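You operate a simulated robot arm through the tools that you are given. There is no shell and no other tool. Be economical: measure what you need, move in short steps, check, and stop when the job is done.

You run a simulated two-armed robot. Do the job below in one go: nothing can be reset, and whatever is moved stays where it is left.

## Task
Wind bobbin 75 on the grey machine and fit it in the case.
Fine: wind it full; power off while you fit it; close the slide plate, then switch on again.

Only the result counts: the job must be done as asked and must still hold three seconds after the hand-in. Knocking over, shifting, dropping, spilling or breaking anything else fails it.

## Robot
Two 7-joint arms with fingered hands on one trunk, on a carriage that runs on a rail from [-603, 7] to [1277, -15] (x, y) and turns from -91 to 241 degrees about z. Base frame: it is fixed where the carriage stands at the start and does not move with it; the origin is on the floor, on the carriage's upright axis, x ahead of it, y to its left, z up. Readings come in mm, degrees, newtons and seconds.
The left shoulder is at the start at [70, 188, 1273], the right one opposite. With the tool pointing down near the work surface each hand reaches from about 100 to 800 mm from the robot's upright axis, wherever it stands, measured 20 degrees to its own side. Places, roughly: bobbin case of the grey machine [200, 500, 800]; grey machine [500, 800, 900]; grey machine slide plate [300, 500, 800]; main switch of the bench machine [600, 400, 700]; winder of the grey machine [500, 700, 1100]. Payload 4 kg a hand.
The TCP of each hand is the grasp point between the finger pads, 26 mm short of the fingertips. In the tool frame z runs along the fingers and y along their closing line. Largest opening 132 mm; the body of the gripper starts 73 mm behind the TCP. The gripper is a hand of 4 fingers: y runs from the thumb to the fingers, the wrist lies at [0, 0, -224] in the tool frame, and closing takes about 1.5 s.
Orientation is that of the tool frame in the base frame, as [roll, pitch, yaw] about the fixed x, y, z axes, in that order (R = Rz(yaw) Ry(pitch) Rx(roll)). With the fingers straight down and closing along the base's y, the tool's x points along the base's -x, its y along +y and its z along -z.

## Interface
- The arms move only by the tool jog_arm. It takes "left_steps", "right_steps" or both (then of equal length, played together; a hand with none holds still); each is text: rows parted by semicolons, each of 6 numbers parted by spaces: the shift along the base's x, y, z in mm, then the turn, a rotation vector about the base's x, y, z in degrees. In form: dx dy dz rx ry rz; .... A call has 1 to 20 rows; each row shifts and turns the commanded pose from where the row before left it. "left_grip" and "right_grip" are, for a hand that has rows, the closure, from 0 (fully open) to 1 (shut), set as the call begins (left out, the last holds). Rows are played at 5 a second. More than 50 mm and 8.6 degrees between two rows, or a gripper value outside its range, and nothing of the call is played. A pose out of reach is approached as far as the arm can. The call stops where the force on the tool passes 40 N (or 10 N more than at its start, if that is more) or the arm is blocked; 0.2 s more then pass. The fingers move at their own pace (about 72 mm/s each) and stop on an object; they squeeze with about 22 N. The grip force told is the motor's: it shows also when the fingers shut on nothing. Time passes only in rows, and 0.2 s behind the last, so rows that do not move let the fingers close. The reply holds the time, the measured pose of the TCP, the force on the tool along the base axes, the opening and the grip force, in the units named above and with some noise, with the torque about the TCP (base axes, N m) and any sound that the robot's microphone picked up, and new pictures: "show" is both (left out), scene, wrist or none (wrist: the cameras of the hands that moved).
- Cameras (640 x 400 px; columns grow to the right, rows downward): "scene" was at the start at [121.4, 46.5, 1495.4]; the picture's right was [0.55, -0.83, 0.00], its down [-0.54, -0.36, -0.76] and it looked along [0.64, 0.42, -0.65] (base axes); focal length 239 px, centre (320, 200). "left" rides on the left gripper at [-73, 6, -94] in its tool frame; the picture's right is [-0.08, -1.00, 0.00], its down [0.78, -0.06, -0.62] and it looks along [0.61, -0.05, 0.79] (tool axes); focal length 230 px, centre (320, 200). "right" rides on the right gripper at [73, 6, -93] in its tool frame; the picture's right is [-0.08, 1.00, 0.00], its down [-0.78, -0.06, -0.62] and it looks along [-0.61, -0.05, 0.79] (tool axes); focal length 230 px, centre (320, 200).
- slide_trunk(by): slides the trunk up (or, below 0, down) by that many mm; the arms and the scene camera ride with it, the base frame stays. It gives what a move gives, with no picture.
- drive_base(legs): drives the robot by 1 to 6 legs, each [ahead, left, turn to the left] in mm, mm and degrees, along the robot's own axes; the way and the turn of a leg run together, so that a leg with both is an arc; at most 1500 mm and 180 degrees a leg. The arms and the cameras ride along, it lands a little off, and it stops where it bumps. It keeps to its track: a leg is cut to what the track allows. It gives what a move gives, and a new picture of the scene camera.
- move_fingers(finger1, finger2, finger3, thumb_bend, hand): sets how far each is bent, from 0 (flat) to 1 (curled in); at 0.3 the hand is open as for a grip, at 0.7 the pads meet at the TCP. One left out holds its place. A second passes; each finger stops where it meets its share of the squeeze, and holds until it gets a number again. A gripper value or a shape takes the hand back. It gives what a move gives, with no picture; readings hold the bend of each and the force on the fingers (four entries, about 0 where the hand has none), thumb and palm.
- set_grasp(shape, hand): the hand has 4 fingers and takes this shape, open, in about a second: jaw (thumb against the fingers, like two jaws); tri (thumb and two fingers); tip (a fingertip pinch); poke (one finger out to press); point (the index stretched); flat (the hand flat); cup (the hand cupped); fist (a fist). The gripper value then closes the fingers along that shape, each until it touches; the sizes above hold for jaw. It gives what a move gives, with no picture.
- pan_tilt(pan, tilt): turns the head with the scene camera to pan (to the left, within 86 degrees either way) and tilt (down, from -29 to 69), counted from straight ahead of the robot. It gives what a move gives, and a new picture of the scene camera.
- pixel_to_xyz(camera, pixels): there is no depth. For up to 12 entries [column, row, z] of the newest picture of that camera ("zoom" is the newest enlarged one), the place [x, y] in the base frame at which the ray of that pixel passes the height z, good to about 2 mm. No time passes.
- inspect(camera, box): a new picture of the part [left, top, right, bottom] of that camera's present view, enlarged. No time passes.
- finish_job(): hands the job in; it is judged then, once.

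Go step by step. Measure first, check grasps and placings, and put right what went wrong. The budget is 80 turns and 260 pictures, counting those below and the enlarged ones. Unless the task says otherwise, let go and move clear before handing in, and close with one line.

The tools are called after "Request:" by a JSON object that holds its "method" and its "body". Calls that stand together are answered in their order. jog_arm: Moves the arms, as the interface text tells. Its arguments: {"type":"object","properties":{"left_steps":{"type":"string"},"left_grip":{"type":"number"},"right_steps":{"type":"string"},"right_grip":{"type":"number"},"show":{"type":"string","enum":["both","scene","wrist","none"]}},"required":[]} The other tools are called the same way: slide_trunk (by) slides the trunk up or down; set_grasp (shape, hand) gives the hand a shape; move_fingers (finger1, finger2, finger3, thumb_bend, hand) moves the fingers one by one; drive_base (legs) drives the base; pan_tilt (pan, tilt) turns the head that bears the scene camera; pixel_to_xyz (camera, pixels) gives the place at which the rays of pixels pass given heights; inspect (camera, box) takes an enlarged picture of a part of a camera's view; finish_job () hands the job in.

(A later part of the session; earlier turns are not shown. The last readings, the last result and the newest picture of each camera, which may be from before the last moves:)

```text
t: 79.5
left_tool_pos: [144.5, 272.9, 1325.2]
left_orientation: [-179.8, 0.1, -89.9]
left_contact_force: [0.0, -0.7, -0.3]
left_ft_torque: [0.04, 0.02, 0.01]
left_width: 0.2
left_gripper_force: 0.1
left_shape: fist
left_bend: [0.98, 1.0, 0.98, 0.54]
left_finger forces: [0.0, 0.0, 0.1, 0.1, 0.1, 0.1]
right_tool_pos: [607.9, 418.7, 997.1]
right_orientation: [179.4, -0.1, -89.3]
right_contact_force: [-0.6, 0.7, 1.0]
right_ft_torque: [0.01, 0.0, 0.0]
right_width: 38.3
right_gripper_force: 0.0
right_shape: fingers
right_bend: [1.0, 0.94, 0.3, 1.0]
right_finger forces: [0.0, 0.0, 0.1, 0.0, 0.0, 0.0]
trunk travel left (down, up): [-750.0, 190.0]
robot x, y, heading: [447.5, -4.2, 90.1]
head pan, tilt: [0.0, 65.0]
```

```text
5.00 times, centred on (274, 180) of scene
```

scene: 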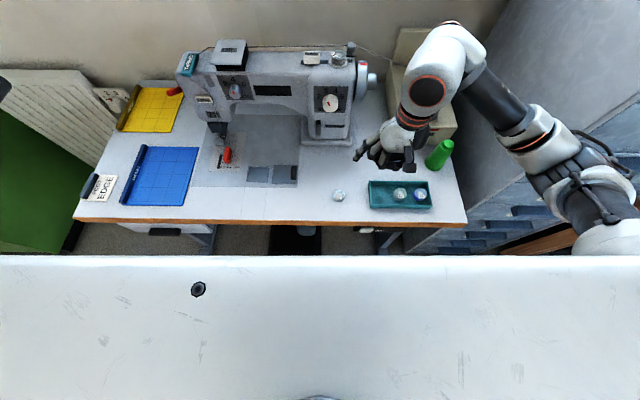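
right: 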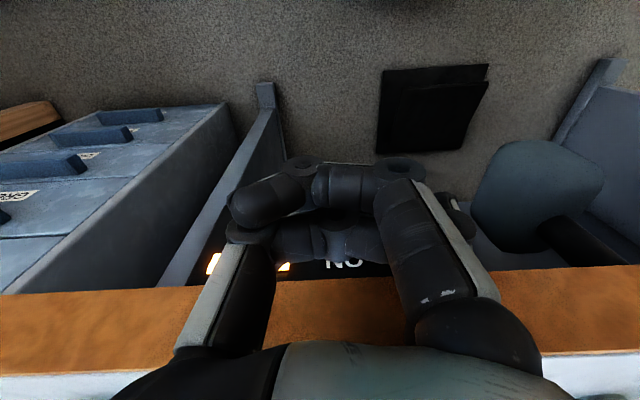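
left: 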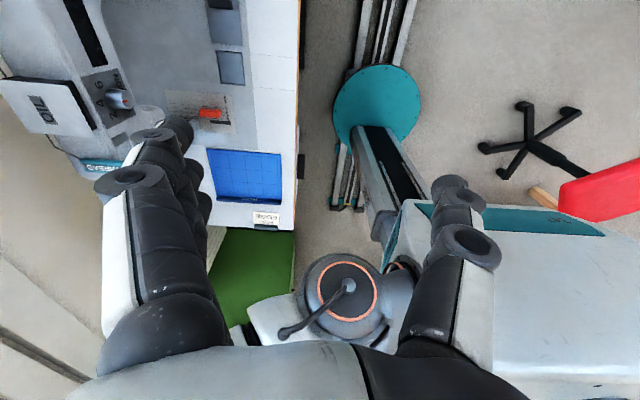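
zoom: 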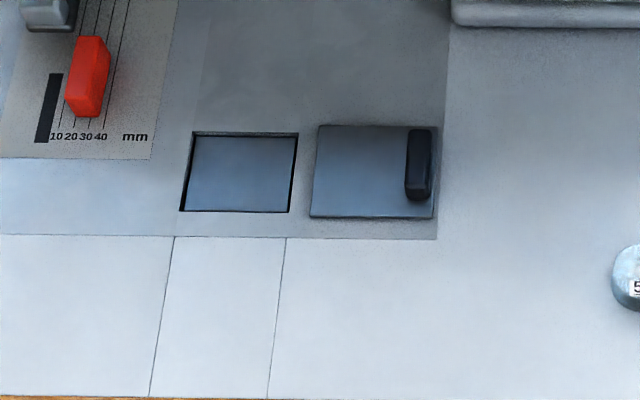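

Switch visibly at OFF. Now retrieve the full bobbin with the same finger configuration and pose.

Request:
{"method": "move_fingers", "body": {"hand": "right", "finger1": 1, "finger2": 0.54, "finger3": 1, "thumb_bend": 0.55}}

Request:
{"method": "jog_arm", "body": {"right_steps": "0 0 43 0 0 0;0 0 43 0 0 0;0 0 43 0 0 0;0 0 43 0 0 0;-16 38 0 0 0 0;-16 38 0 0 0 -0.7;-16 38 0 0 0 0;-16 38 0 0.5 0 0;-16 38 0 0 0 0;-16 38 0 0 0 0;-16 41 0 0 0 0;0 0 -20 0 0 0;0 0 -20 0 0 0", "show": "both"}}

Request:
{"method": "inspect", "body": {"camera": "scene", "box": [304, 10, 368, 75]}}

```text
t: 80.5
left_tool_pos: [147.4, 272.2, 1326.7]
left_orientation: [-179.8, 0.0, -89.8]
left_contact_force: [1.0, -0.3, 0.0]
left_ft_torque: [-0.01, 0.02, 0.03]
left_width: 0.2
left_gripper_force: 0.0
left_shape: fist
left_bend: [0.98, 1.0, 0.98, 0.54]
left_finger forces: [0.1, 0.1, 0.0, 0.1, 0.0, 0.1]
right_tool_pos: [607.3, 420.1, 995.8]
right_orientation: [179.1, -0.2, -89.3]
right_contact_force: [-0.9, -1.1, 0.2]
right_ft_torque: [-0.03, -0.01, 0.0]
right_width: 44.8
right_gripper_force: 0.0
right_shape: fingers
right_bend: [1.0, 0.54, 1.0, 0.55]
right_finger forces: [0.1, 0.0, 0.0, 0.0, 0.0, 0.0]
trunk travel left (down, up): [-750.0, 190.0]
robot x, y, heading: [444.1, -2.3, 90.4]
head pan, tilt: [0.0, 65.0]
```

```text
t: 83.3
left_tool_pos: [147.0, 274.0, 1325.4]
left_orientation: [180.0, 0.0, -89.8]
left_contact_force: [-0.4, 0.0, -0.2]
left_ft_torque: [-0.02, 0.01, -0.01]
left_width: 0.1
left_gripper_force: 0.0
left_shape: fist
left_bend: [0.98, 1.0, 0.98, 0.54]
left_finger forces: [0.0, 0.1, 0.1, 0.1, 0.0, 0.1]
right_tool_pos: [496.6, 689.4, 1128.3]
right_orientation: [179.1, 0.4, -90.0]
right_contact_force: [-0.8, -0.3, 0.3]
right_ft_torque: [-0.01, -0.01, -0.01]
right_width: 44.9
right_gripper_force: 0.1
right_shape: fingers
right_bend: [1.0, 0.54, 1.0, 0.55]
right_finger forces: [0.1, 0.1, 0.1, 0.0, 0.0, 0.0]
trunk travel left (down, up): [-750.0, 190.0]
robot x, y, heading: [447.1, -1.7, 90.4]
head pan, tilt: [0.0, 65.0]
```

scene: 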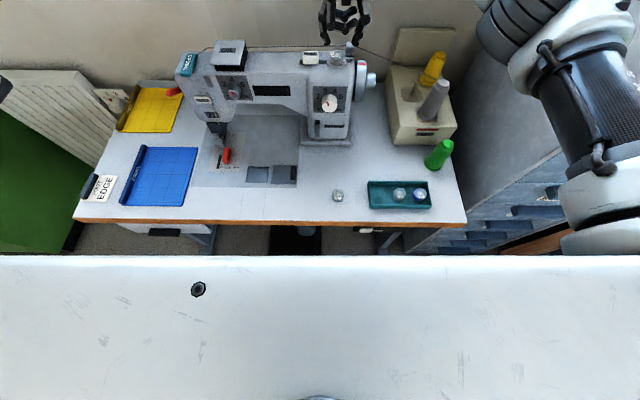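
right: 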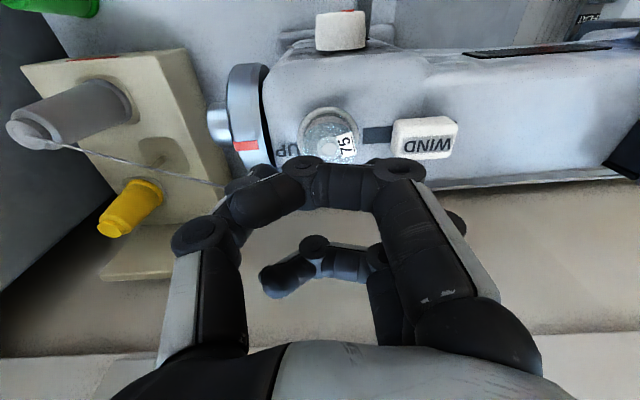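

```text
6.15 times, centred on (336, 42) of scene
```

zoom: 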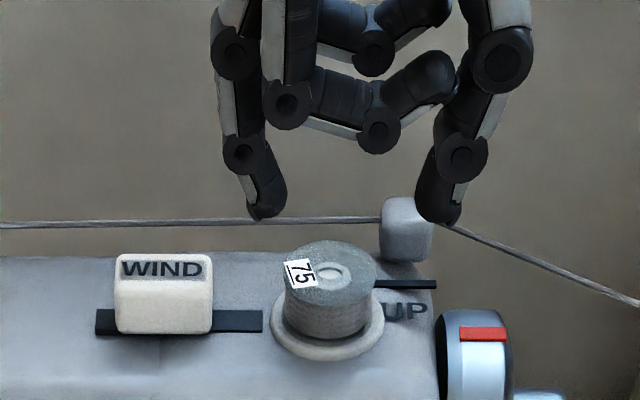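

Centre the hand a bit over the bobbin and grip only its top portion (TCP ≈1097), so it can later be lowered into the opening.

Request:
{"method": "jog_arm", "body": {"right_steps": "-3 -1.5 -10 0.8 0 0;0 0 -12 0 0 0;0 0 -10 0 0 0", "show": "none"}}

Request:
{"method": "move_fingers", "body": {"hand": "right", "finger2": 0.7, "thumb_bend": 0.7}}

Request:
{"method": "inspect", "body": {"camera": "scene", "box": [304, 20, 368, 75]}}

```text
t: 84.1
left_tool_pos: [146.1, 272.5, 1325.4]
left_orientation: [-179.8, 0.0, -89.9]
left_contact_force: [0.0, -0.4, -0.3]
left_ft_torque: [-0.01, 0.01, -0.01]
left_width: 0.0
left_gripper_force: 0.1
left_shape: fist
left_bend: [0.98, 1.0, 0.98, 0.54]
left_finger forces: [0.1, 0.0, 0.0, 0.0, 0.0, 0.0]
right_tool_pos: [493.6, 687.9, 1096.6]
right_orientation: [179.1, 1.2, -90.0]
right_contact_force: [-0.5, -0.3, -0.5]
right_ft_torque: [-0.02, -0.02, 0.01]
right_width: 44.9
right_gripper_force: 0.1
right_shape: fingers
right_bend: [1.0, 0.54, 1.0, 0.55]
right_finger forces: [0.0, 0.1, 0.1, 0.0, 0.0, 0.1]
trunk travel left (down, up): [-750.0, 190.0]
robot x, y, heading: [445.6, -4.6, 90.4]
head pan, tilt: [0.0, 65.0]
```

```text
t: 85.1
left_tool_pos: [147.0, 273.7, 1325.5]
left_orientation: [-180.0, 0.1, -89.8]
left_contact_force: [0.0, 1.0, -0.3]
left_ft_torque: [0.04, 0.03, 0.0]
left_width: 0.0
left_gripper_force: 0.0
left_shape: fist
left_bend: [0.98, 1.0, 0.98, 0.54]
left_finger forces: [0.0, 0.0, 0.0, 0.0, 0.0, 0.1]
right_tool_pos: [493.7, 686.8, 1095.8]
right_orientation: [179.1, 1.3, -90.0]
right_contact_force: [0.8, 1.1, 0.2]
right_ft_torque: [-0.01, -0.05, 0.01]
right_width: 40.4
right_gripper_force: 8.4
right_shape: fingers
right_bend: [1.0, 0.57, 1.0, 0.66]
right_finger forces: [0.0, 7.8, 0.0, 0.0, 8.5, 0.1]
trunk travel left (down, up): [-750.0, 190.0]
robot x, y, heading: [448.2, -4.6, 90.3]
head pan, tilt: [0.0, 65.0]
```

```text
7.27 times, centred on (336, 48) of scene
```

zoom: 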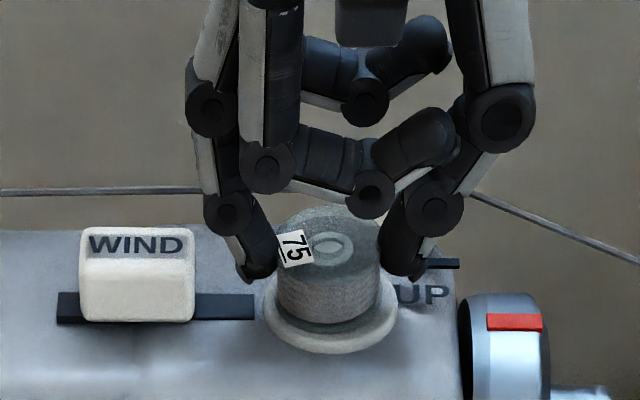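

Grip is good. Lift off the spindle, retreat to y≈480 and check.

Request:
{"method": "jog_arm", "body": {"right_steps": "0 0 10 0 0 0;0 0 15 0 0 0;0 0 30 0 0 0;0 0 30 -1.3 0 0;0 -30 10 0 0 0;0 -35 0 0 0 0;0 -40 0 0 0 0;0 -40 0 0 0 0;0 -40 0 0 0 0", "show": "both"}}

Request:
{"method": "inspect", "body": {"camera": "scene", "box": [290, 40, 402, 110]}}

```text
t: 87.1
left_tool_pos: [146.5, 273.1, 1325.3]
left_orientation: [180.0, 0.0, -89.8]
left_contact_force: [1.0, -0.6, 0.3]
left_ft_torque: [0.02, 0.0, -0.02]
left_width: 0.1
left_gripper_force: 0.1
left_shape: fist
left_bend: [0.98, 1.0, 0.98, 0.54]
left_finger forces: [0.1, 0.1, 0.0, 0.1, 0.0, 0.0]
right_tool_pos: [495.0, 501.1, 1193.0]
right_orientation: [179.1, 0.0, -90.0]
right_contact_force: [-0.6, -0.3, -0.2]
right_ft_torque: [0.0, 0.01, -0.01]
right_width: 40.4
right_gripper_force: 7.8
right_shape: fingers
right_bend: [1.0, 0.57, 1.0, 0.67]
right_finger forces: [0.0, 8.0, 0.0, 0.0, 8.0, 0.0]
trunk travel left (down, up): [-750.0, 190.0]
robot x, y, heading: [450.5, -4.3, 90.4]
head pan, tilt: [0.0, 65.0]
```

scene: 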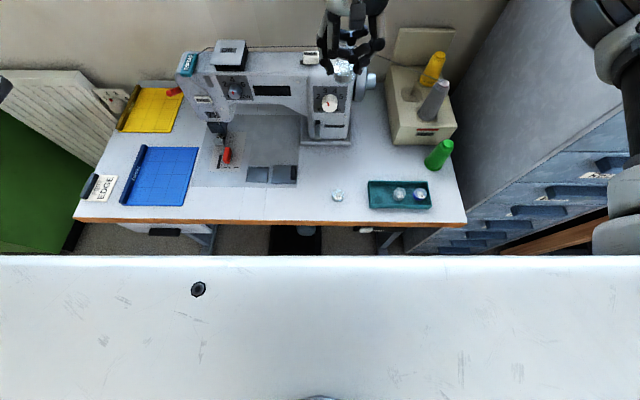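
right: 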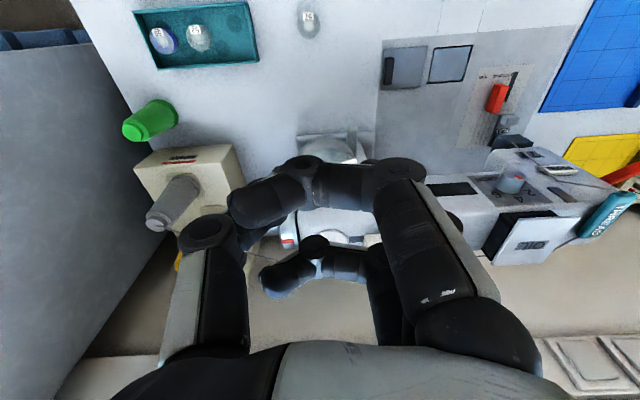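

```text
5.71 times, centred on (346, 75) of scene
```

zoom: 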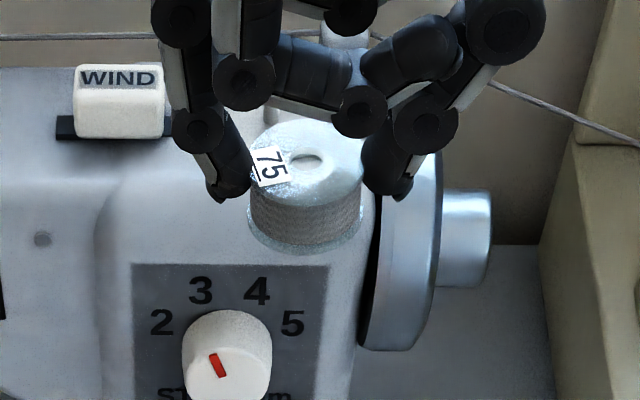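

The full bobbin is held well. Shift the base 290 mm to −x so the right hand faces the case opening.

Request:
{"method": "drive_base", "body": {"legs": [[0, 290, 0]]}}

Request:
{"method": "inspect", "body": {"camera": "right", "box": [220, 0, 460, 150]}}

```text
t: 89.2
left_tool_pos: [-143.4, 277.0, 1325.7]
left_orientation: [180.0, 0.1, -89.9]
left_contact_force: [0.1, 0.0, 0.0]
left_ft_torque: [0.04, 0.02, 0.0]
left_width: 0.0
left_gripper_force: 0.1
left_shape: fist
left_bend: [0.98, 1.0, 0.98, 0.54]
left_finger forces: [0.0, 0.1, 0.0, 0.0, 0.1, 0.0]
right_tool_pos: [203.7, 506.8, 1192.9]
right_orientation: [179.0, -0.1, -89.9]
right_contact_force: [-0.4, -0.7, 0.2]
right_ft_torque: [-0.01, 0.03, 0.03]
right_width: 40.7
right_gripper_force: 8.0
right_shape: fingers
right_bend: [1.0, 0.57, 1.0, 0.67]
right_finger forces: [0.0, 8.0, 0.0, 0.1, 7.9, 0.0]
trunk travel left (down, up): [-750.0, 190.0]
robot x, y, heading: [150.7, -2.6, 89.8]
head pan, tilt: [0.0, 65.0]
```

scene: 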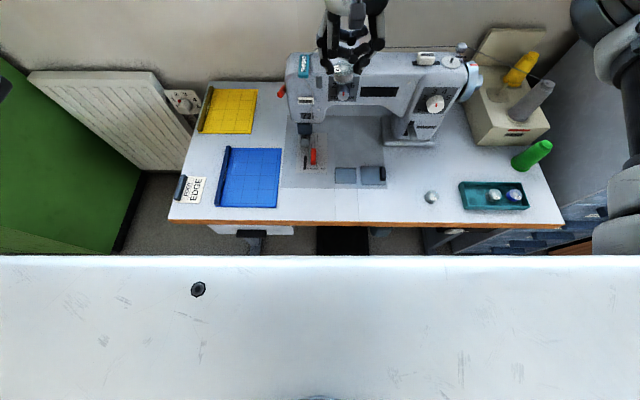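

```text
2.67 times, centred on (340, 75) of right
```

zoom: 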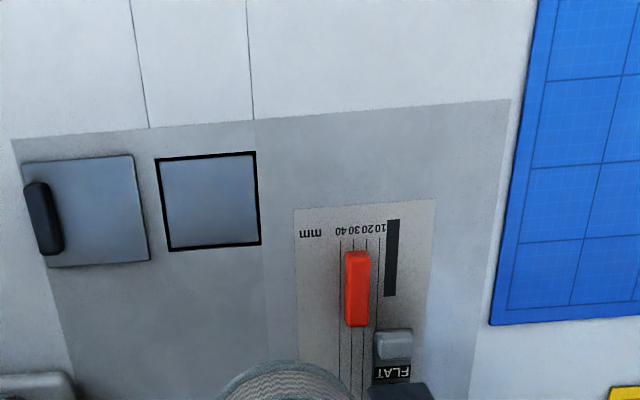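

The opening (dark-framed square) shows at zoom (207,200). Lower the hand for a closer look into it before committing.

Request:
{"method": "jog_arm", "body": {"right_steps": "8 4 -40 0 0 0;8 4 -40 0 0 0;8 4 -40 0 0 0;8 4 -40 0 0 0;8 4 -40 0 0 0", "show": "both"}}

Request:
{"method": "inspect", "body": {"camera": "right", "box": [220, 10, 420, 135]}}

Request:
{"method": "inspect", "body": {"camera": "scene", "box": [300, 140, 420, 215]}}

```text
t: 90.4
left_tool_pos: [-145.8, 278.1, 1324.2]
left_orientation: [-179.9, 0.1, -89.8]
left_contact_force: [0.3, -0.8, -0.3]
left_ft_torque: [-0.03, 0.02, 0.0]
left_width: 0.0
left_gripper_force: 0.1
left_shape: fist
left_bend: [0.98, 1.0, 0.98, 0.54]
left_finger forces: [0.1, 0.0, 0.0, 0.1, 0.0, 0.1]
right_tool_pos: [242.9, 526.0, 991.6]
right_orientation: [179.2, -0.1, -90.0]
right_contact_force: [0.4, -0.3, -0.4]
right_ft_torque: [-0.03, -0.02, 0.0]
right_width: 40.3
right_gripper_force: 8.1
right_shape: fingers
right_bend: [1.0, 0.57, 1.0, 0.67]
right_finger forces: [0.1, 8.0, 0.1, 0.1, 8.0, 0.0]
trunk travel left (down, up): [-750.0, 190.0]
robot x, y, heading: [157.9, -2.9, 90.0]
head pan, tilt: [0.0, 65.0]
```

scene: 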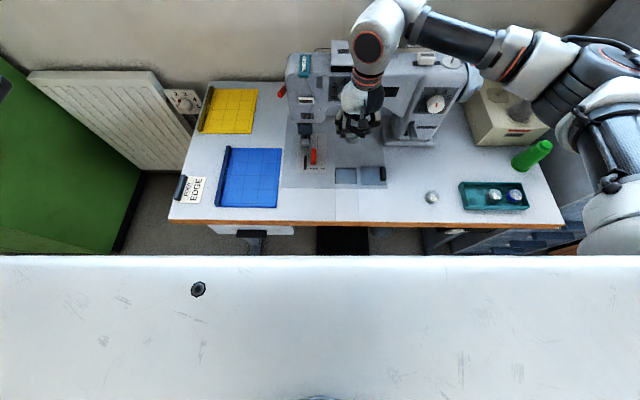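
right: 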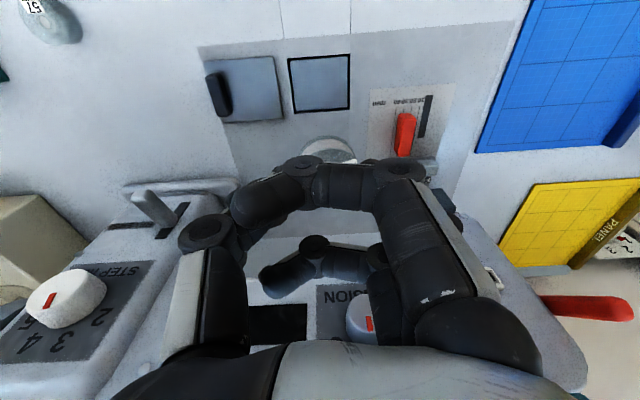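

```text
3.20 times, centred on (320, 72) of right
```

zoom: 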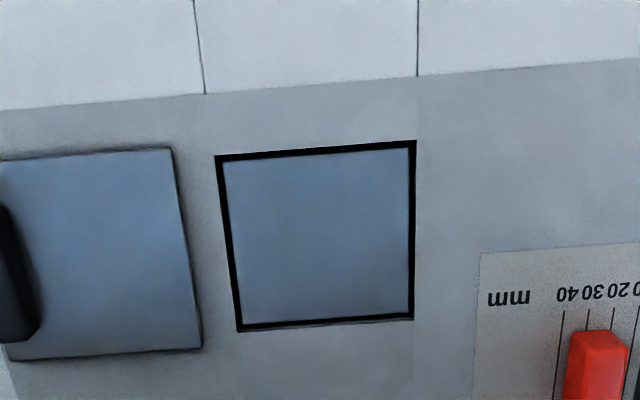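

```text
5.33 times, centred on (360, 178) of scene
```

zoom: 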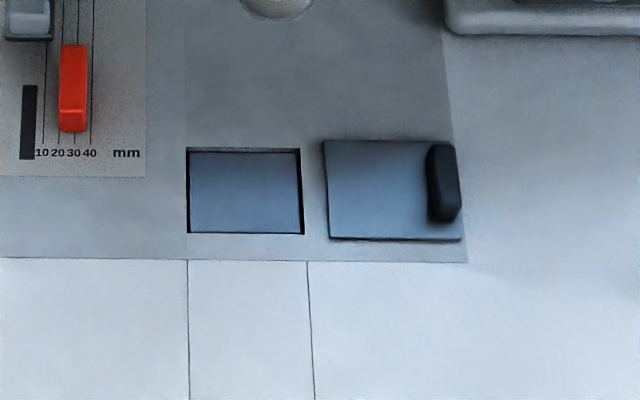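

The opening's depth is unclear from above. I'll measure its centre and then probe by lowering the bobbin carefully over the centre.

Request:
{"method": "pixel_to_xyz", "body": {"camera": "right", "pixels": [[320.3, 83.6, 785], [287.2, 58.6, 785], [350, 53.3, 785], [349, 109.5, 785], [295, 112.6, 785], [320.3, 83.6, 770]]}}

Request:
{"method": "pixel_to_xyz", "body": {"camera": "scene", "pixels": [[345.8, 176.3, 785], [335.1, 168.2, 785], [356.1, 168.2, 785], [357, 184.6, 785], [345.8, 176.3, 770], [374, 177, 795]]}}

Request:
{"method": "inspect", "body": {"camera": "right", "box": [280, 45, 360, 120]}}

```text
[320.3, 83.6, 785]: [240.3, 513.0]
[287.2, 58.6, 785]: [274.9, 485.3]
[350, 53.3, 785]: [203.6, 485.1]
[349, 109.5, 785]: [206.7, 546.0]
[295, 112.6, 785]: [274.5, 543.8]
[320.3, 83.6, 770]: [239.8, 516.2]
```

```text
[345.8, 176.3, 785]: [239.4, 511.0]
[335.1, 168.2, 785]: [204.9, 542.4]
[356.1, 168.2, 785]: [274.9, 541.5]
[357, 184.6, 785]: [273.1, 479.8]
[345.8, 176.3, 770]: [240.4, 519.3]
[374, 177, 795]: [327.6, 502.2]
```

```text
5.33 times, centred on (320, 82) of right
```

zoom: 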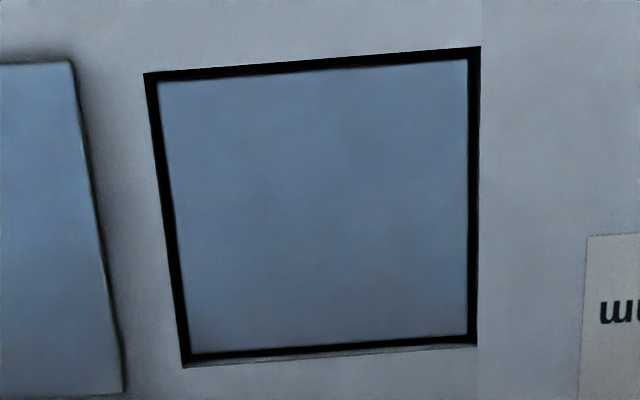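

Both cameras agree: the opening's centre is (240,512), 70×61 mm, surface z≈788. Lower the bobbin over its centre and feel for the floor.

Request:
{"method": "jog_arm", "body": {"right_steps": "0 -7 -40 0 0 0;0 -7 -40 0 0 0;0 0 -35 0 0 0;0 0 -25 0 0 0;0 0 -10 0 0 0", "show": "both"}}

Request:
{"method": "inspect", "body": {"camera": "scene", "box": [310, 140, 390, 200]}}

Request:
{"method": "inspect", "body": {"camera": "right", "box": [220, 50, 420, 175]}}

```text
t: 91.6
left_tool_pos: [-146.1, 276.4, 1326.2]
left_orientation: [-179.9, 0.0, -89.9]
left_contact_force: [-0.6, 0.5, -0.1]
left_ft_torque: [0.01, 0.0, -0.03]
left_width: 0.0
left_gripper_force: 0.1
left_shape: fist
left_bend: [0.98, 1.0, 0.98, 0.54]
left_finger forces: [0.1, 0.0, 0.0, 0.1, 0.0, 0.0]
right_tool_pos: [242.8, 511.6, 841.5]
right_orientation: [179.1, -0.1, -90.0]
right_contact_force: [-0.6, -0.3, -0.8]
right_ft_torque: [0.03, 0.02, -0.02]
right_width: 40.4
right_gripper_force: 7.7
right_shape: fingers
right_bend: [1.0, 0.57, 1.0, 0.67]
right_finger forces: [0.1, 8.0, 0.0, 0.0, 7.9, 0.0]
trunk travel left (down, up): [-750.0, 190.0]
robot x, y, heading: [156.7, -1.3, 90.3]
head pan, tilt: [0.0, 65.0]
```

scene: 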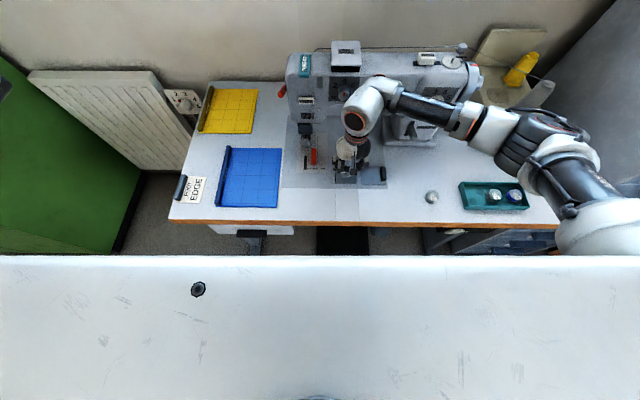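
right: 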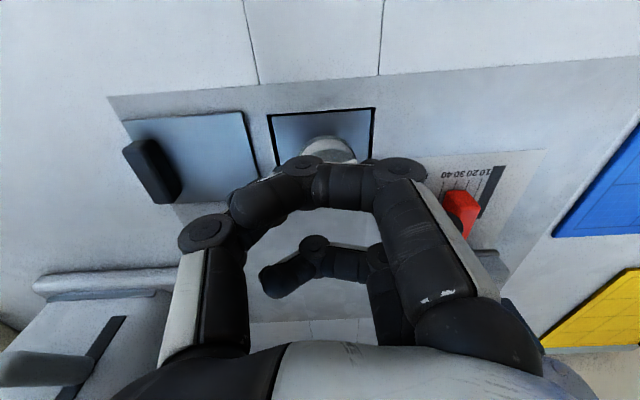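

```text
6.67 times, centred on (350, 170) of scene
```

zoom: 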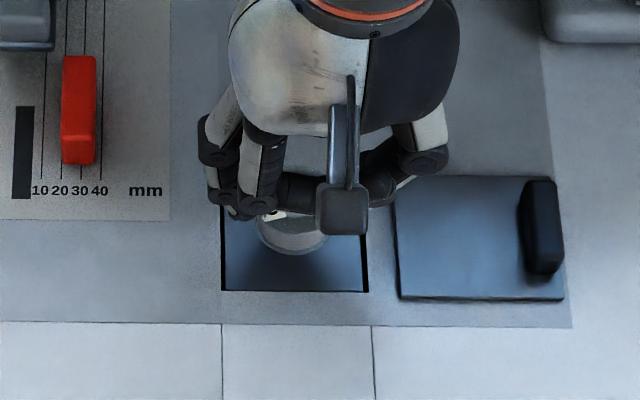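

```text
3.20 times, centred on (320, 112) of right
```

zoom: 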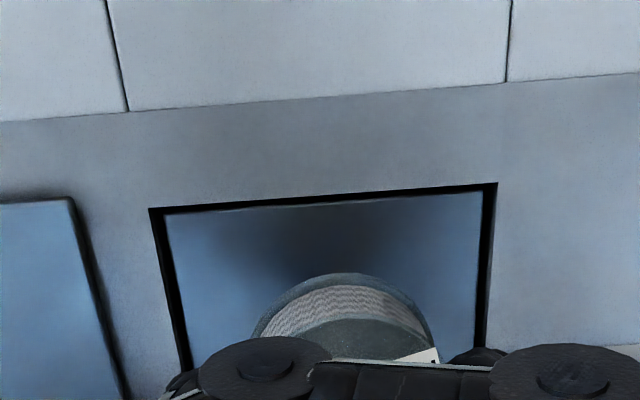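

Request:
{"method": "jog_arm", "body": {"right_steps": "0 0 -4 0 0 0;0 0 -3 0 0 0;0 0 -2 0 0 0;0 0 -2 0 0 0;0 0 -2 0 0 0;0 0 -2 0 0 0", "show": "none"}}

Request:
{"method": "inspect", "body": {"camera": "right", "box": [220, 50, 420, 175]}}

```text
t: 93.0
left_tool_pos: [-144.9, 276.5, 1327.4]
left_orientation: [-179.9, 0.0, -89.9]
left_contact_force: [0.0, 0.0, -0.5]
left_ft_torque: [-0.02, 0.01, 0.01]
left_width: 0.0
left_gripper_force: 0.1
left_shape: fist
left_bend: [0.98, 1.0, 0.98, 0.54]
left_finger forces: [0.0, 0.0, 0.0, 0.0, 0.0, 0.0]
right_tool_pos: [242.3, 512.0, 827.6]
right_orientation: [179.1, -0.1, -90.1]
right_contact_force: [0.0, 0.5, 0.1]
right_ft_torque: [-0.05, 0.03, 0.01]
right_width: 40.6
right_gripper_force: 7.8
right_shape: fingers
right_bend: [1.0, 0.57, 1.0, 0.67]
right_finger forces: [0.0, 8.0, 0.0, 0.1, 8.1, 0.0]
trunk travel left (down, up): [-750.0, 190.0]
robot x, y, heading: [151.2, -4.7, 90.2]
head pan, tilt: [0.0, 65.0]
```

```text
3.20 times, centred on (320, 112) of right
```

zoom: 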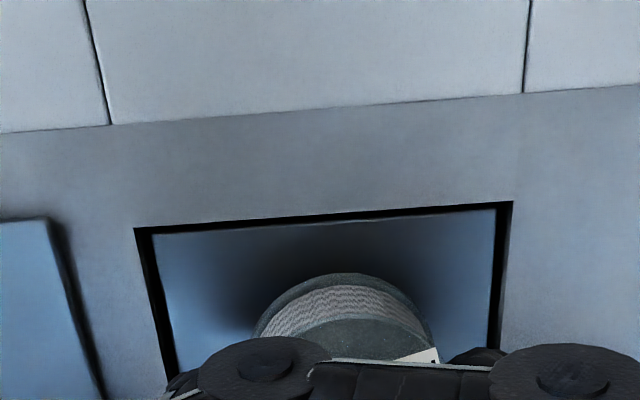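

Request:
{"method": "jog_arm", "body": {"right_steps": "0 0 -2 0 0 0;0 0 -2 0 0 0;0 0 -2 0 0 0;0 0 -2 0 0 0;0 0 -2 0 0 0", "show": "none"}}

Request:
{"method": "inspect", "body": {"camera": "right", "box": [220, 50, 420, 175]}}

```text
t: 94.2
left_tool_pos: [-144.8, 276.6, 1325.8]
left_orientation: [-180.0, 0.0, -89.9]
left_contact_force: [-0.4, 0.4, 0.1]
left_ft_torque: [-0.01, 0.0, 0.0]
left_width: 0.1
left_gripper_force: 0.0
left_shape: fist
left_bend: [0.98, 1.0, 0.98, 0.54]
left_finger forces: [0.0, 0.0, 0.0, 0.0, 0.0, 0.0]
right_tool_pos: [242.4, 511.4, 817.0]
right_orientation: [179.2, -0.1, -90.0]
right_contact_force: [-0.3, 0.2, 0.8]
right_ft_torque: [-0.01, 0.01, -0.01]
right_width: 40.5
right_gripper_force: 8.1
right_shape: fingers
right_bend: [1.0, 0.57, 1.0, 0.67]
right_finger forces: [0.0, 7.8, 0.0, 0.1, 8.2, 0.0]
trunk travel left (down, up): [-750.0, 190.0]
robot x, y, heading: [155.5, -0.7, 90.1]
head pan, tilt: [0.0, 65.0]
```

```text
3.20 times, centred on (320, 112) of right
```

zoom: 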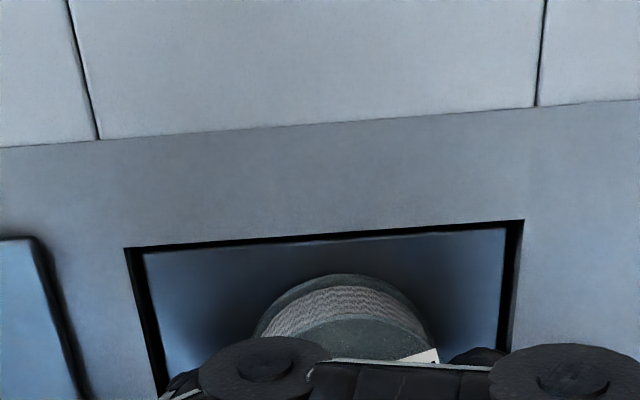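

Request:
{"method": "jog_arm", "body": {"right_steps": "0 0 -2 0 0 0;0 0 -2 0 0 0;0 0 -2 0 0 0;0 0 -2 0 0 0", "show": "none"}}

Request:
{"method": "inspect", "body": {"camera": "right", "box": [220, 50, 420, 175]}}

Request:
{"method": "inspect", "body": {"camera": "scene", "box": [310, 140, 390, 200]}}

```text
t: 95.2
left_tool_pos: [-146.0, 275.6, 1326.8]
left_orientation: [-179.9, 0.1, -89.9]
left_contact_force: [0.5, 0.3, 0.4]
left_ft_torque: [0.0, 0.01, -0.02]
left_width: 0.0
left_gripper_force: 0.0
left_shape: fist
left_bend: [0.98, 1.0, 0.98, 0.54]
left_finger forces: [0.1, 0.1, 0.0, 0.0, 0.0, 0.1]
right_tool_pos: [241.7, 511.4, 811.4]
right_orientation: [179.2, -0.1, -90.1]
right_contact_force: [3.5, -1.0, 14.3]
right_ft_torque: [-0.02, 0.03, 0.02]
right_width: 40.1
right_gripper_force: 10.3
right_shape: fingers
right_bend: [1.0, 0.58, 1.0, 0.68]
right_finger forces: [0.0, 8.8, 0.0, 0.1, 12.1, 0.0]
trunk travel left (down, up): [-750.0, 190.0]
robot x, y, heading: [155.7, -1.1, 90.2]
head pan, tilt: [0.0, 65.0]
```

```text
3.20 times, centred on (320, 112) of right
```

zoom: 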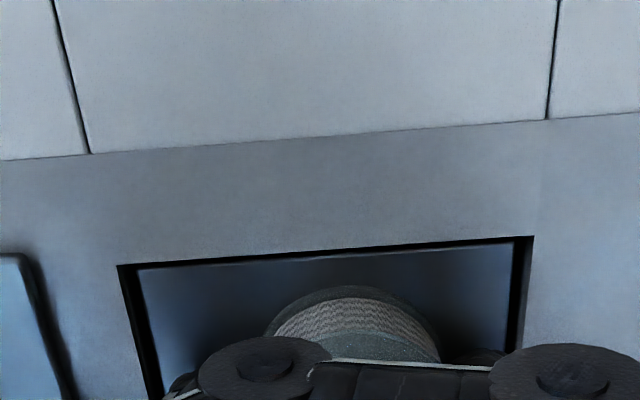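

```text
6.67 times, centred on (350, 170) of scene
```

zoom: 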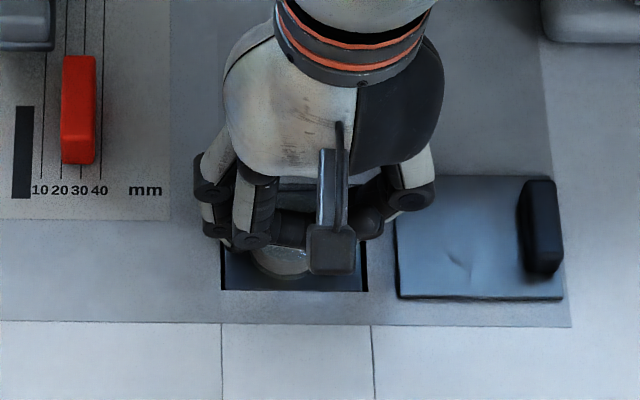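

Contact: the bobbin rests on the opening's floor (bottom ≈772). Release, lift and look at how it sits.

Request:
{"method": "move_fingers", "body": {"hand": "right", "finger2": 0.55, "thumb_bend": 0.58}}

Request:
{"method": "jog_arm", "body": {"right_steps": "0 0 5 0 0 0;0 0 20 0 0 0;0 5 40 0 0 0;0 20 40 0 0 0", "show": "both"}}

Request:
{"method": "inspect", "body": {"camera": "right", "box": [220, 30, 420, 155]}}

Request:
{"method": "inspect", "body": {"camera": "scene", "box": [310, 145, 390, 200]}}

```text
t: 96.2
left_tool_pos: [-145.9, 275.9, 1326.6]
left_orientation: [-179.8, 0.0, -89.8]
left_contact_force: [-0.2, 0.2, -0.5]
left_ft_torque: [0.01, 0.02, -0.04]
left_width: 0.0
left_gripper_force: 0.0
left_shape: fist
left_bend: [0.98, 1.0, 0.98, 0.54]
left_finger forces: [0.0, 0.0, 0.1, 0.0, 0.0, 0.1]
right_tool_pos: [241.5, 511.7, 809.9]
right_orientation: [179.1, -0.1, -90.0]
right_contact_force: [-2.6, -0.9, 7.1]
right_ft_torque: [-0.02, -0.1, 0.01]
right_width: 42.3
right_gripper_force: 4.4
right_shape: fingers
right_bend: [1.0, 0.55, 1.0, 0.6]
right_finger forces: [0.1, 0.4, 0.0, 0.0, 7.7, 0.0]
trunk travel left (down, up): [-750.0, 190.0]
robot x, y, heading: [155.3, -1.0, 89.9]
head pan, tilt: [0.0, 65.0]
```

```text
t: 97.2
left_tool_pos: [-147.4, 276.5, 1326.0]
left_orientation: [-179.8, 0.0, -89.8]
left_contact_force: [-0.6, 0.7, 1.0]
left_ft_torque: [0.03, 0.03, 0.01]
left_width: 0.1
left_gripper_force: 0.1
left_shape: fist
left_bend: [0.98, 1.0, 0.98, 0.54]
left_finger forces: [0.0, 0.0, 0.0, 0.0, 0.0, 0.1]
right_tool_pos: [242.8, 537.9, 914.5]
right_orientation: [179.1, -0.2, -90.2]
right_contact_force: [0.2, -0.1, -0.8]
right_ft_torque: [0.01, 0.0, -0.02]
right_width: 43.7
right_gripper_force: 0.0
right_shape: fingers
right_bend: [1.0, 0.55, 1.0, 0.57]
right_finger forces: [0.0, 0.0, 0.0, 0.0, 0.0, 0.1]
trunk travel left (down, up): [-750.0, 190.0]
robot x, y, heading: [154.1, -2.9, 90.3]
head pan, tilt: [0.0, 65.0]
```

scene: 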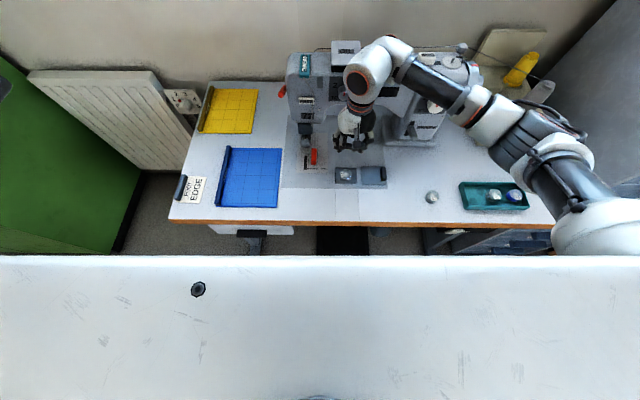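
right: 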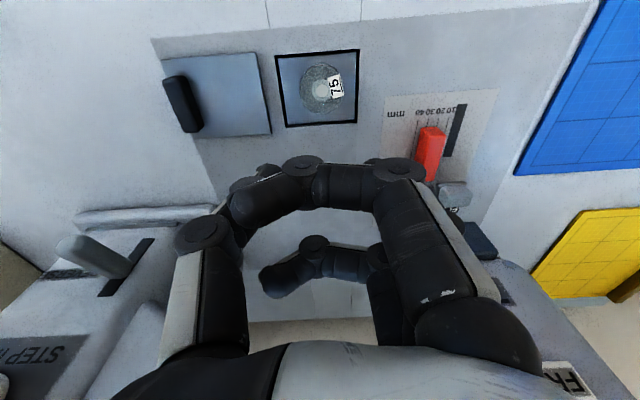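

```text
3.20 times, centred on (320, 92) of right
```

zoom: 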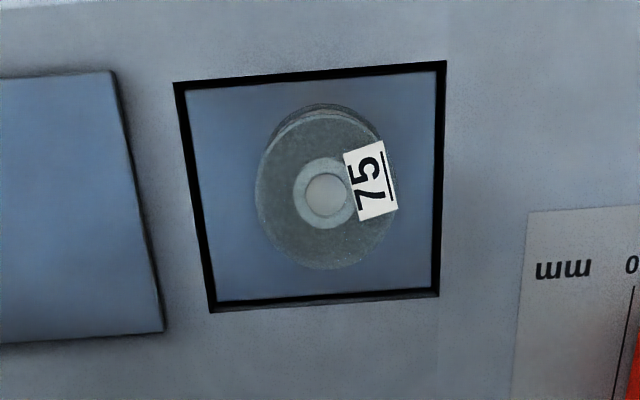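

```text
7.27 times, centred on (350, 172) of scene
```

zoom: 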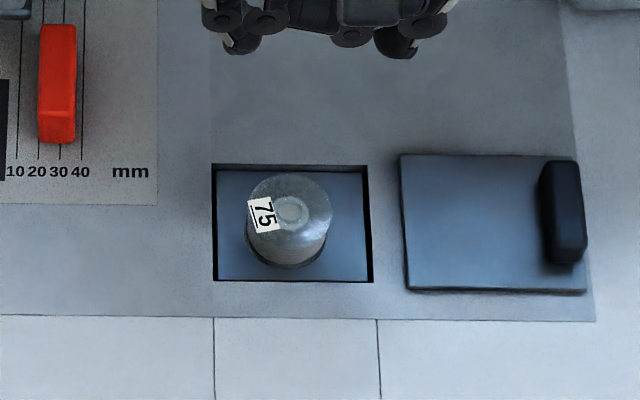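

The bobbin stands centred in the opening. I'll measure its top height versus the bed to see whether it must be pressed further in.

Request:
{"method": "pixel_to_xyz", "body": {"camera": "scene", "pixels": [[345.9, 173.2, 775], [345.9, 173.2, 785], [345.9, 173.2, 795], [375.5, 173.5, 785], [375.5, 173.5, 795], [342.5, 181.5, 775]]}}

Request:
{"method": "pixel_to_xyz", "body": {"camera": "right", "pixels": [[321.6, 90.4, 775], [321.6, 90.4, 785], [321.6, 90.4, 795], [275, 80, 775], [275, 60, 785], [360, 49, 780]]}}

Request:
{"method": "inspect", "body": {"camera": "scene", "box": [330, 155, 362, 190]}}

```text
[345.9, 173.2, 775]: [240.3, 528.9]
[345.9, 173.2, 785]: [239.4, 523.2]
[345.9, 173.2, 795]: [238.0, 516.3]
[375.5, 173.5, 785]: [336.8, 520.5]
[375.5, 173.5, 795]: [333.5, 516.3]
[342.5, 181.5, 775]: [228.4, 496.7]
```

```text
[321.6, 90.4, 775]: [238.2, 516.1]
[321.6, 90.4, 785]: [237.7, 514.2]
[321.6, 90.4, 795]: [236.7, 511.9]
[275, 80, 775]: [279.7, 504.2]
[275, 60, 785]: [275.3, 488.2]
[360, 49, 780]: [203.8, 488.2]
```

```text
11.43 times, centred on (346, 172) of scene
```

zoom: 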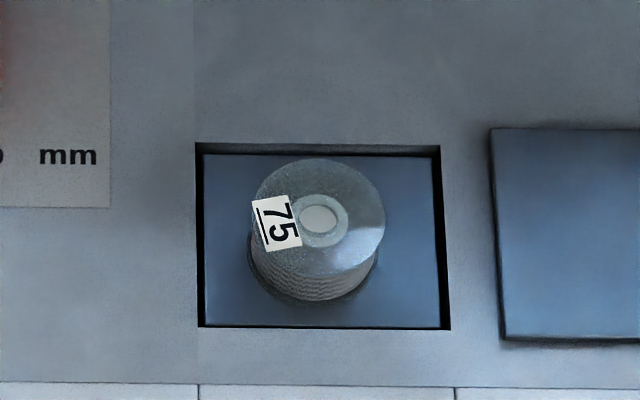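

The bobbin's top is ≈795, roughly 10 mm proud of the bed, so it isn't home yet. I'll press it down with a fist.

Request:
{"method": "set_grasp", "body": {"hand": "right", "shape": "fist"}}

Request:
{"method": "jog_arm", "body": {"right_steps": "-2 -24 -30 0 0 0;0 0 -30 0 0 0;0 0 -12 0 0 0;0 0 -8 0 0 0;0 0 -5 0 0 0;0 0 -5 0 0 0;0 0 -5 0 0 0;0 0 -5 0 0 0;0 0 -5 0 0 0;0 0 -5 0 0 0;0 0 -5 0 0 0", "show": "both"}}

Request:
{"method": "inspect", "body": {"camera": "scene", "box": [310, 145, 390, 200]}}

```text
t: 98.1
left_tool_pos: [-146.7, 277.3, 1325.9]
left_orientation: [-179.9, 0.0, -89.9]
left_contact_force: [0.3, -0.4, 0.1]
left_ft_torque: [0.03, 0.01, -0.01]
left_width: 0.2
left_gripper_force: 0.0
left_shape: fist
left_bend: [0.98, 1.0, 0.98, 0.54]
left_finger forces: [0.0, 0.1, 0.1, 0.0, 0.1, 0.1]
right_tool_pos: [243.2, 537.3, 913.4]
right_orientation: [179.1, -0.1, -90.0]
right_contact_force: [0.2, 0.9, 0.7]
right_ft_torque: [-0.01, 0.01, -0.01]
right_width: 0.2
right_gripper_force: 0.0
right_shape: fist
right_bend: [1.0, 1.0, 1.0, 0.54]
right_finger forces: [0.0, 0.0, 0.2, 0.1, 0.1, 0.0]
trunk travel left (down, up): [-750.0, 190.0]
robot x, y, heading: [156.4, -2.8, 90.2]
head pan, tilt: [0.0, 65.0]
```

```text
t: 100.4
left_tool_pos: [-145.0, 274.1, 1326.7]
left_orientation: [-179.8, 0.2, -89.8]
left_contact_force: [-0.3, -0.1, -0.2]
left_ft_torque: [-0.01, 0.0, -0.02]
left_width: 0.0
left_gripper_force: 0.0
left_shape: fist
left_bend: [0.98, 1.0, 0.98, 0.54]
left_finger forces: [0.0, 0.1, 0.0, 0.1, 0.1, 0.0]
right_tool_pos: [240.4, 513.5, 807.5]
right_orientation: [178.9, 0.4, -90.1]
right_contact_force: [3.9, -4.2, 24.0]
right_ft_torque: [0.01, -0.11, 0.01]
right_width: 0.1
right_gripper_force: 0.0
right_shape: fist
right_bend: [1.0, 1.0, 1.0, 0.63]
right_finger forces: [0.1, 0.0, 0.0, 0.1, 23.9, 0.0]
trunk travel left (down, up): [-750.0, 190.0]
robot x, y, heading: [152.2, -3.4, 90.1]
head pan, tilt: [0.0, 65.0]
stopped in row 11 (right hand): the force on the tool passed its limit at 43 N (the readings are from after the stop); the commanded pose is now the measured one
```

scene: 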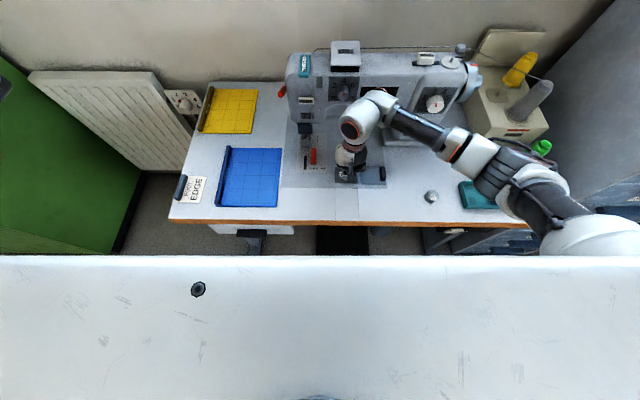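
right: 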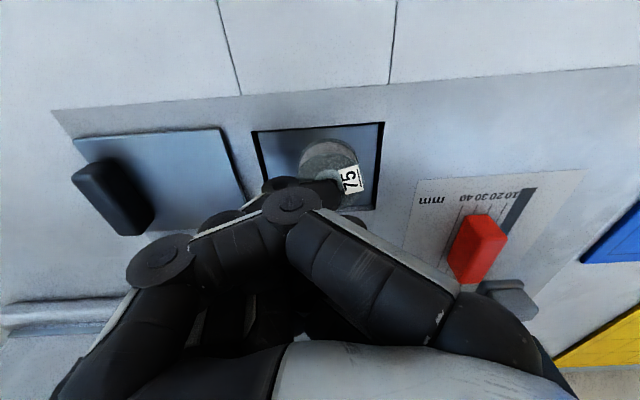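

```text
7.27 times, centred on (350, 172) of scene
```

zoom: 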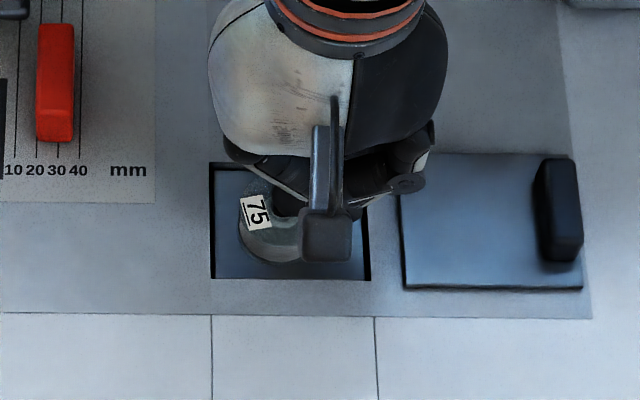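

The bobbin won't sink further (24 N). I need to understand the plate: measure heights of the bed corner and the slide plate corner from both cameras.

Request:
{"method": "pixel_to_xyz", "body": {"camera": "right", "pixels": [[222.5, 129, 780], [222.5, 129, 800], [383, 123, 770], [383, 123, 790], [245, 205, 780], [245, 205, 800]]}}

Request:
{"method": "pixel_to_xyz", "body": {"camera": "scene", "pixels": [[362, 184.2, 780], [362, 184.2, 800], [335.2, 182.9, 770], [335.2, 182.9, 790], [361, 165.8, 780], [361, 165.8, 800]]}}

Request:
{"method": "inspect", "body": {"camera": "right", "box": [50, 90, 290, 240]}}

Request:
{"method": "inspect", "body": {"camera": "right", "box": [240, 110, 400, 210]}}

```text
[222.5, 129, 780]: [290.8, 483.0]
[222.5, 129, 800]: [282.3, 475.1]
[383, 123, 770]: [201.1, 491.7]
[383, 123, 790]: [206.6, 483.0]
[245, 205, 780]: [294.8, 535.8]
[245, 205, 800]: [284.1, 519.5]
```

```text
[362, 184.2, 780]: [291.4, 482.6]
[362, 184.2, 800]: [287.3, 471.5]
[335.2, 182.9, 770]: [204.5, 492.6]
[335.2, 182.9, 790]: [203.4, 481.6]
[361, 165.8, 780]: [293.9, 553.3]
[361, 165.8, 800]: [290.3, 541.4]
```

```text
2.67 times, centred on (170, 165) of right
```

zoom: 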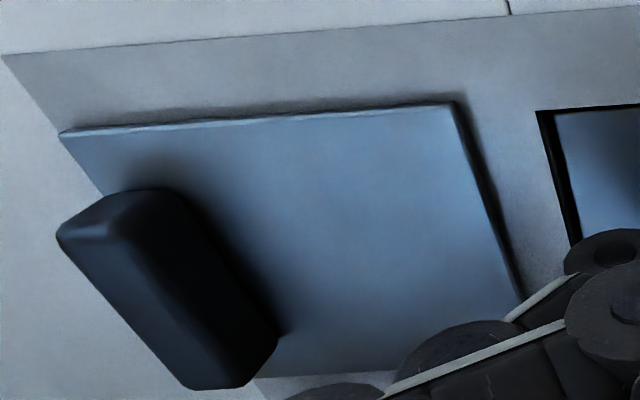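

```text
4.00 times, centred on (320, 160) of right
```

zoom: 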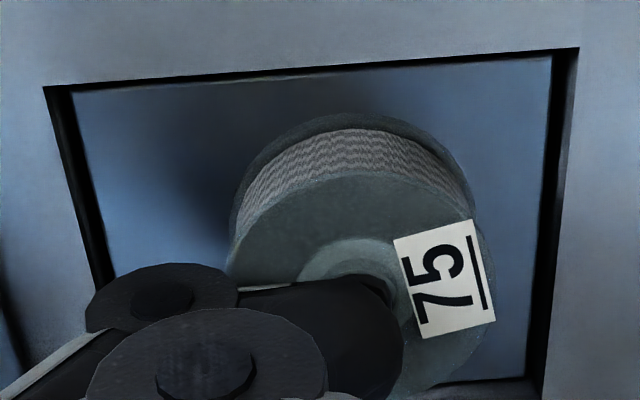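

Request:
{"method": "jog_arm", "body": {"right_steps": "0 0 20 0 0 0;0 10 30 0 0 0;0 20 35 0 0 0", "show": "wrist"}}

Request:
{"method": "inspect", "body": {"camera": "right", "box": [260, 40, 380, 130]}}

Request:
{"method": "inspect", "body": {"camera": "scene", "box": [330, 155, 362, 190]}}

```text
t: 101.2
left_tool_pos: [-146.9, 277.1, 1325.1]
left_orientation: [-179.8, -0.1, -89.9]
left_contact_force: [-0.5, 0.2, -0.5]
left_ft_torque: [-0.01, -0.01, -0.01]
left_width: 0.3
left_gripper_force: 0.0
left_shape: fist
left_bend: [0.98, 1.0, 0.98, 0.54]
left_finger forces: [0.0, 0.0, 0.1, 0.0, 0.0, 0.0]
right_tool_pos: [240.1, 545.2, 891.4]
right_orientation: [179.1, 0.0, -90.1]
right_contact_force: [-0.6, 0.3, -0.3]
right_ft_torque: [-0.05, 0.0, -0.01]
right_width: 0.0
right_gripper_force: 0.0
right_shape: fist
right_bend: [1.0, 1.0, 1.0, 0.54]
right_finger forces: [0.1, 0.0, 0.0, 0.1, 0.0, 0.0]
trunk travel left (down, up): [-750.0, 190.0]
robot x, y, heading: [154.6, -0.4, 90.0]
head pan, tilt: [0.0, 65.0]
```

right: 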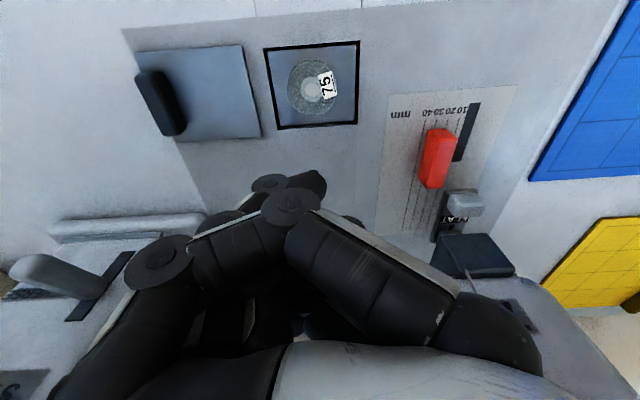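

```text
4.44 times, centred on (320, 85) of right
```

zoom: 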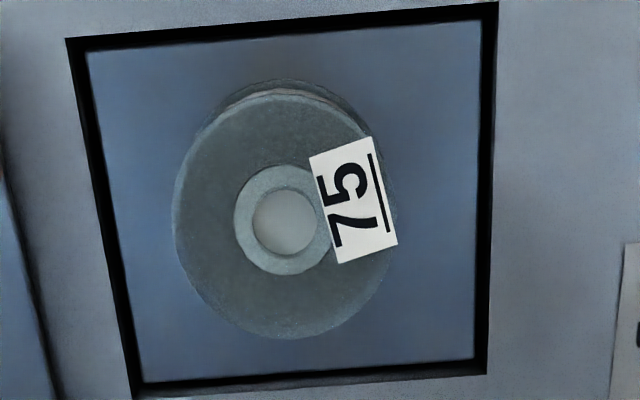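

```text
11.43 times, centred on (346, 172) of scene
```

zoom: 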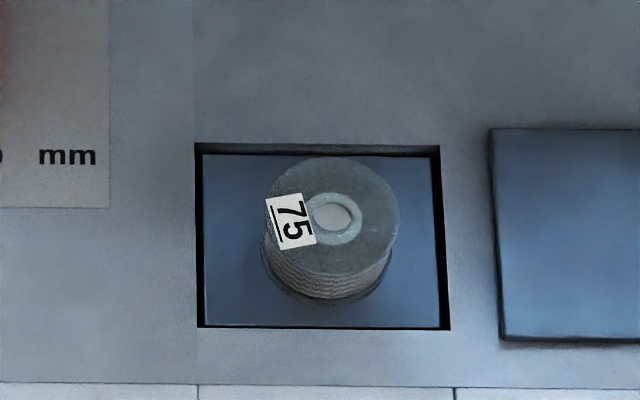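

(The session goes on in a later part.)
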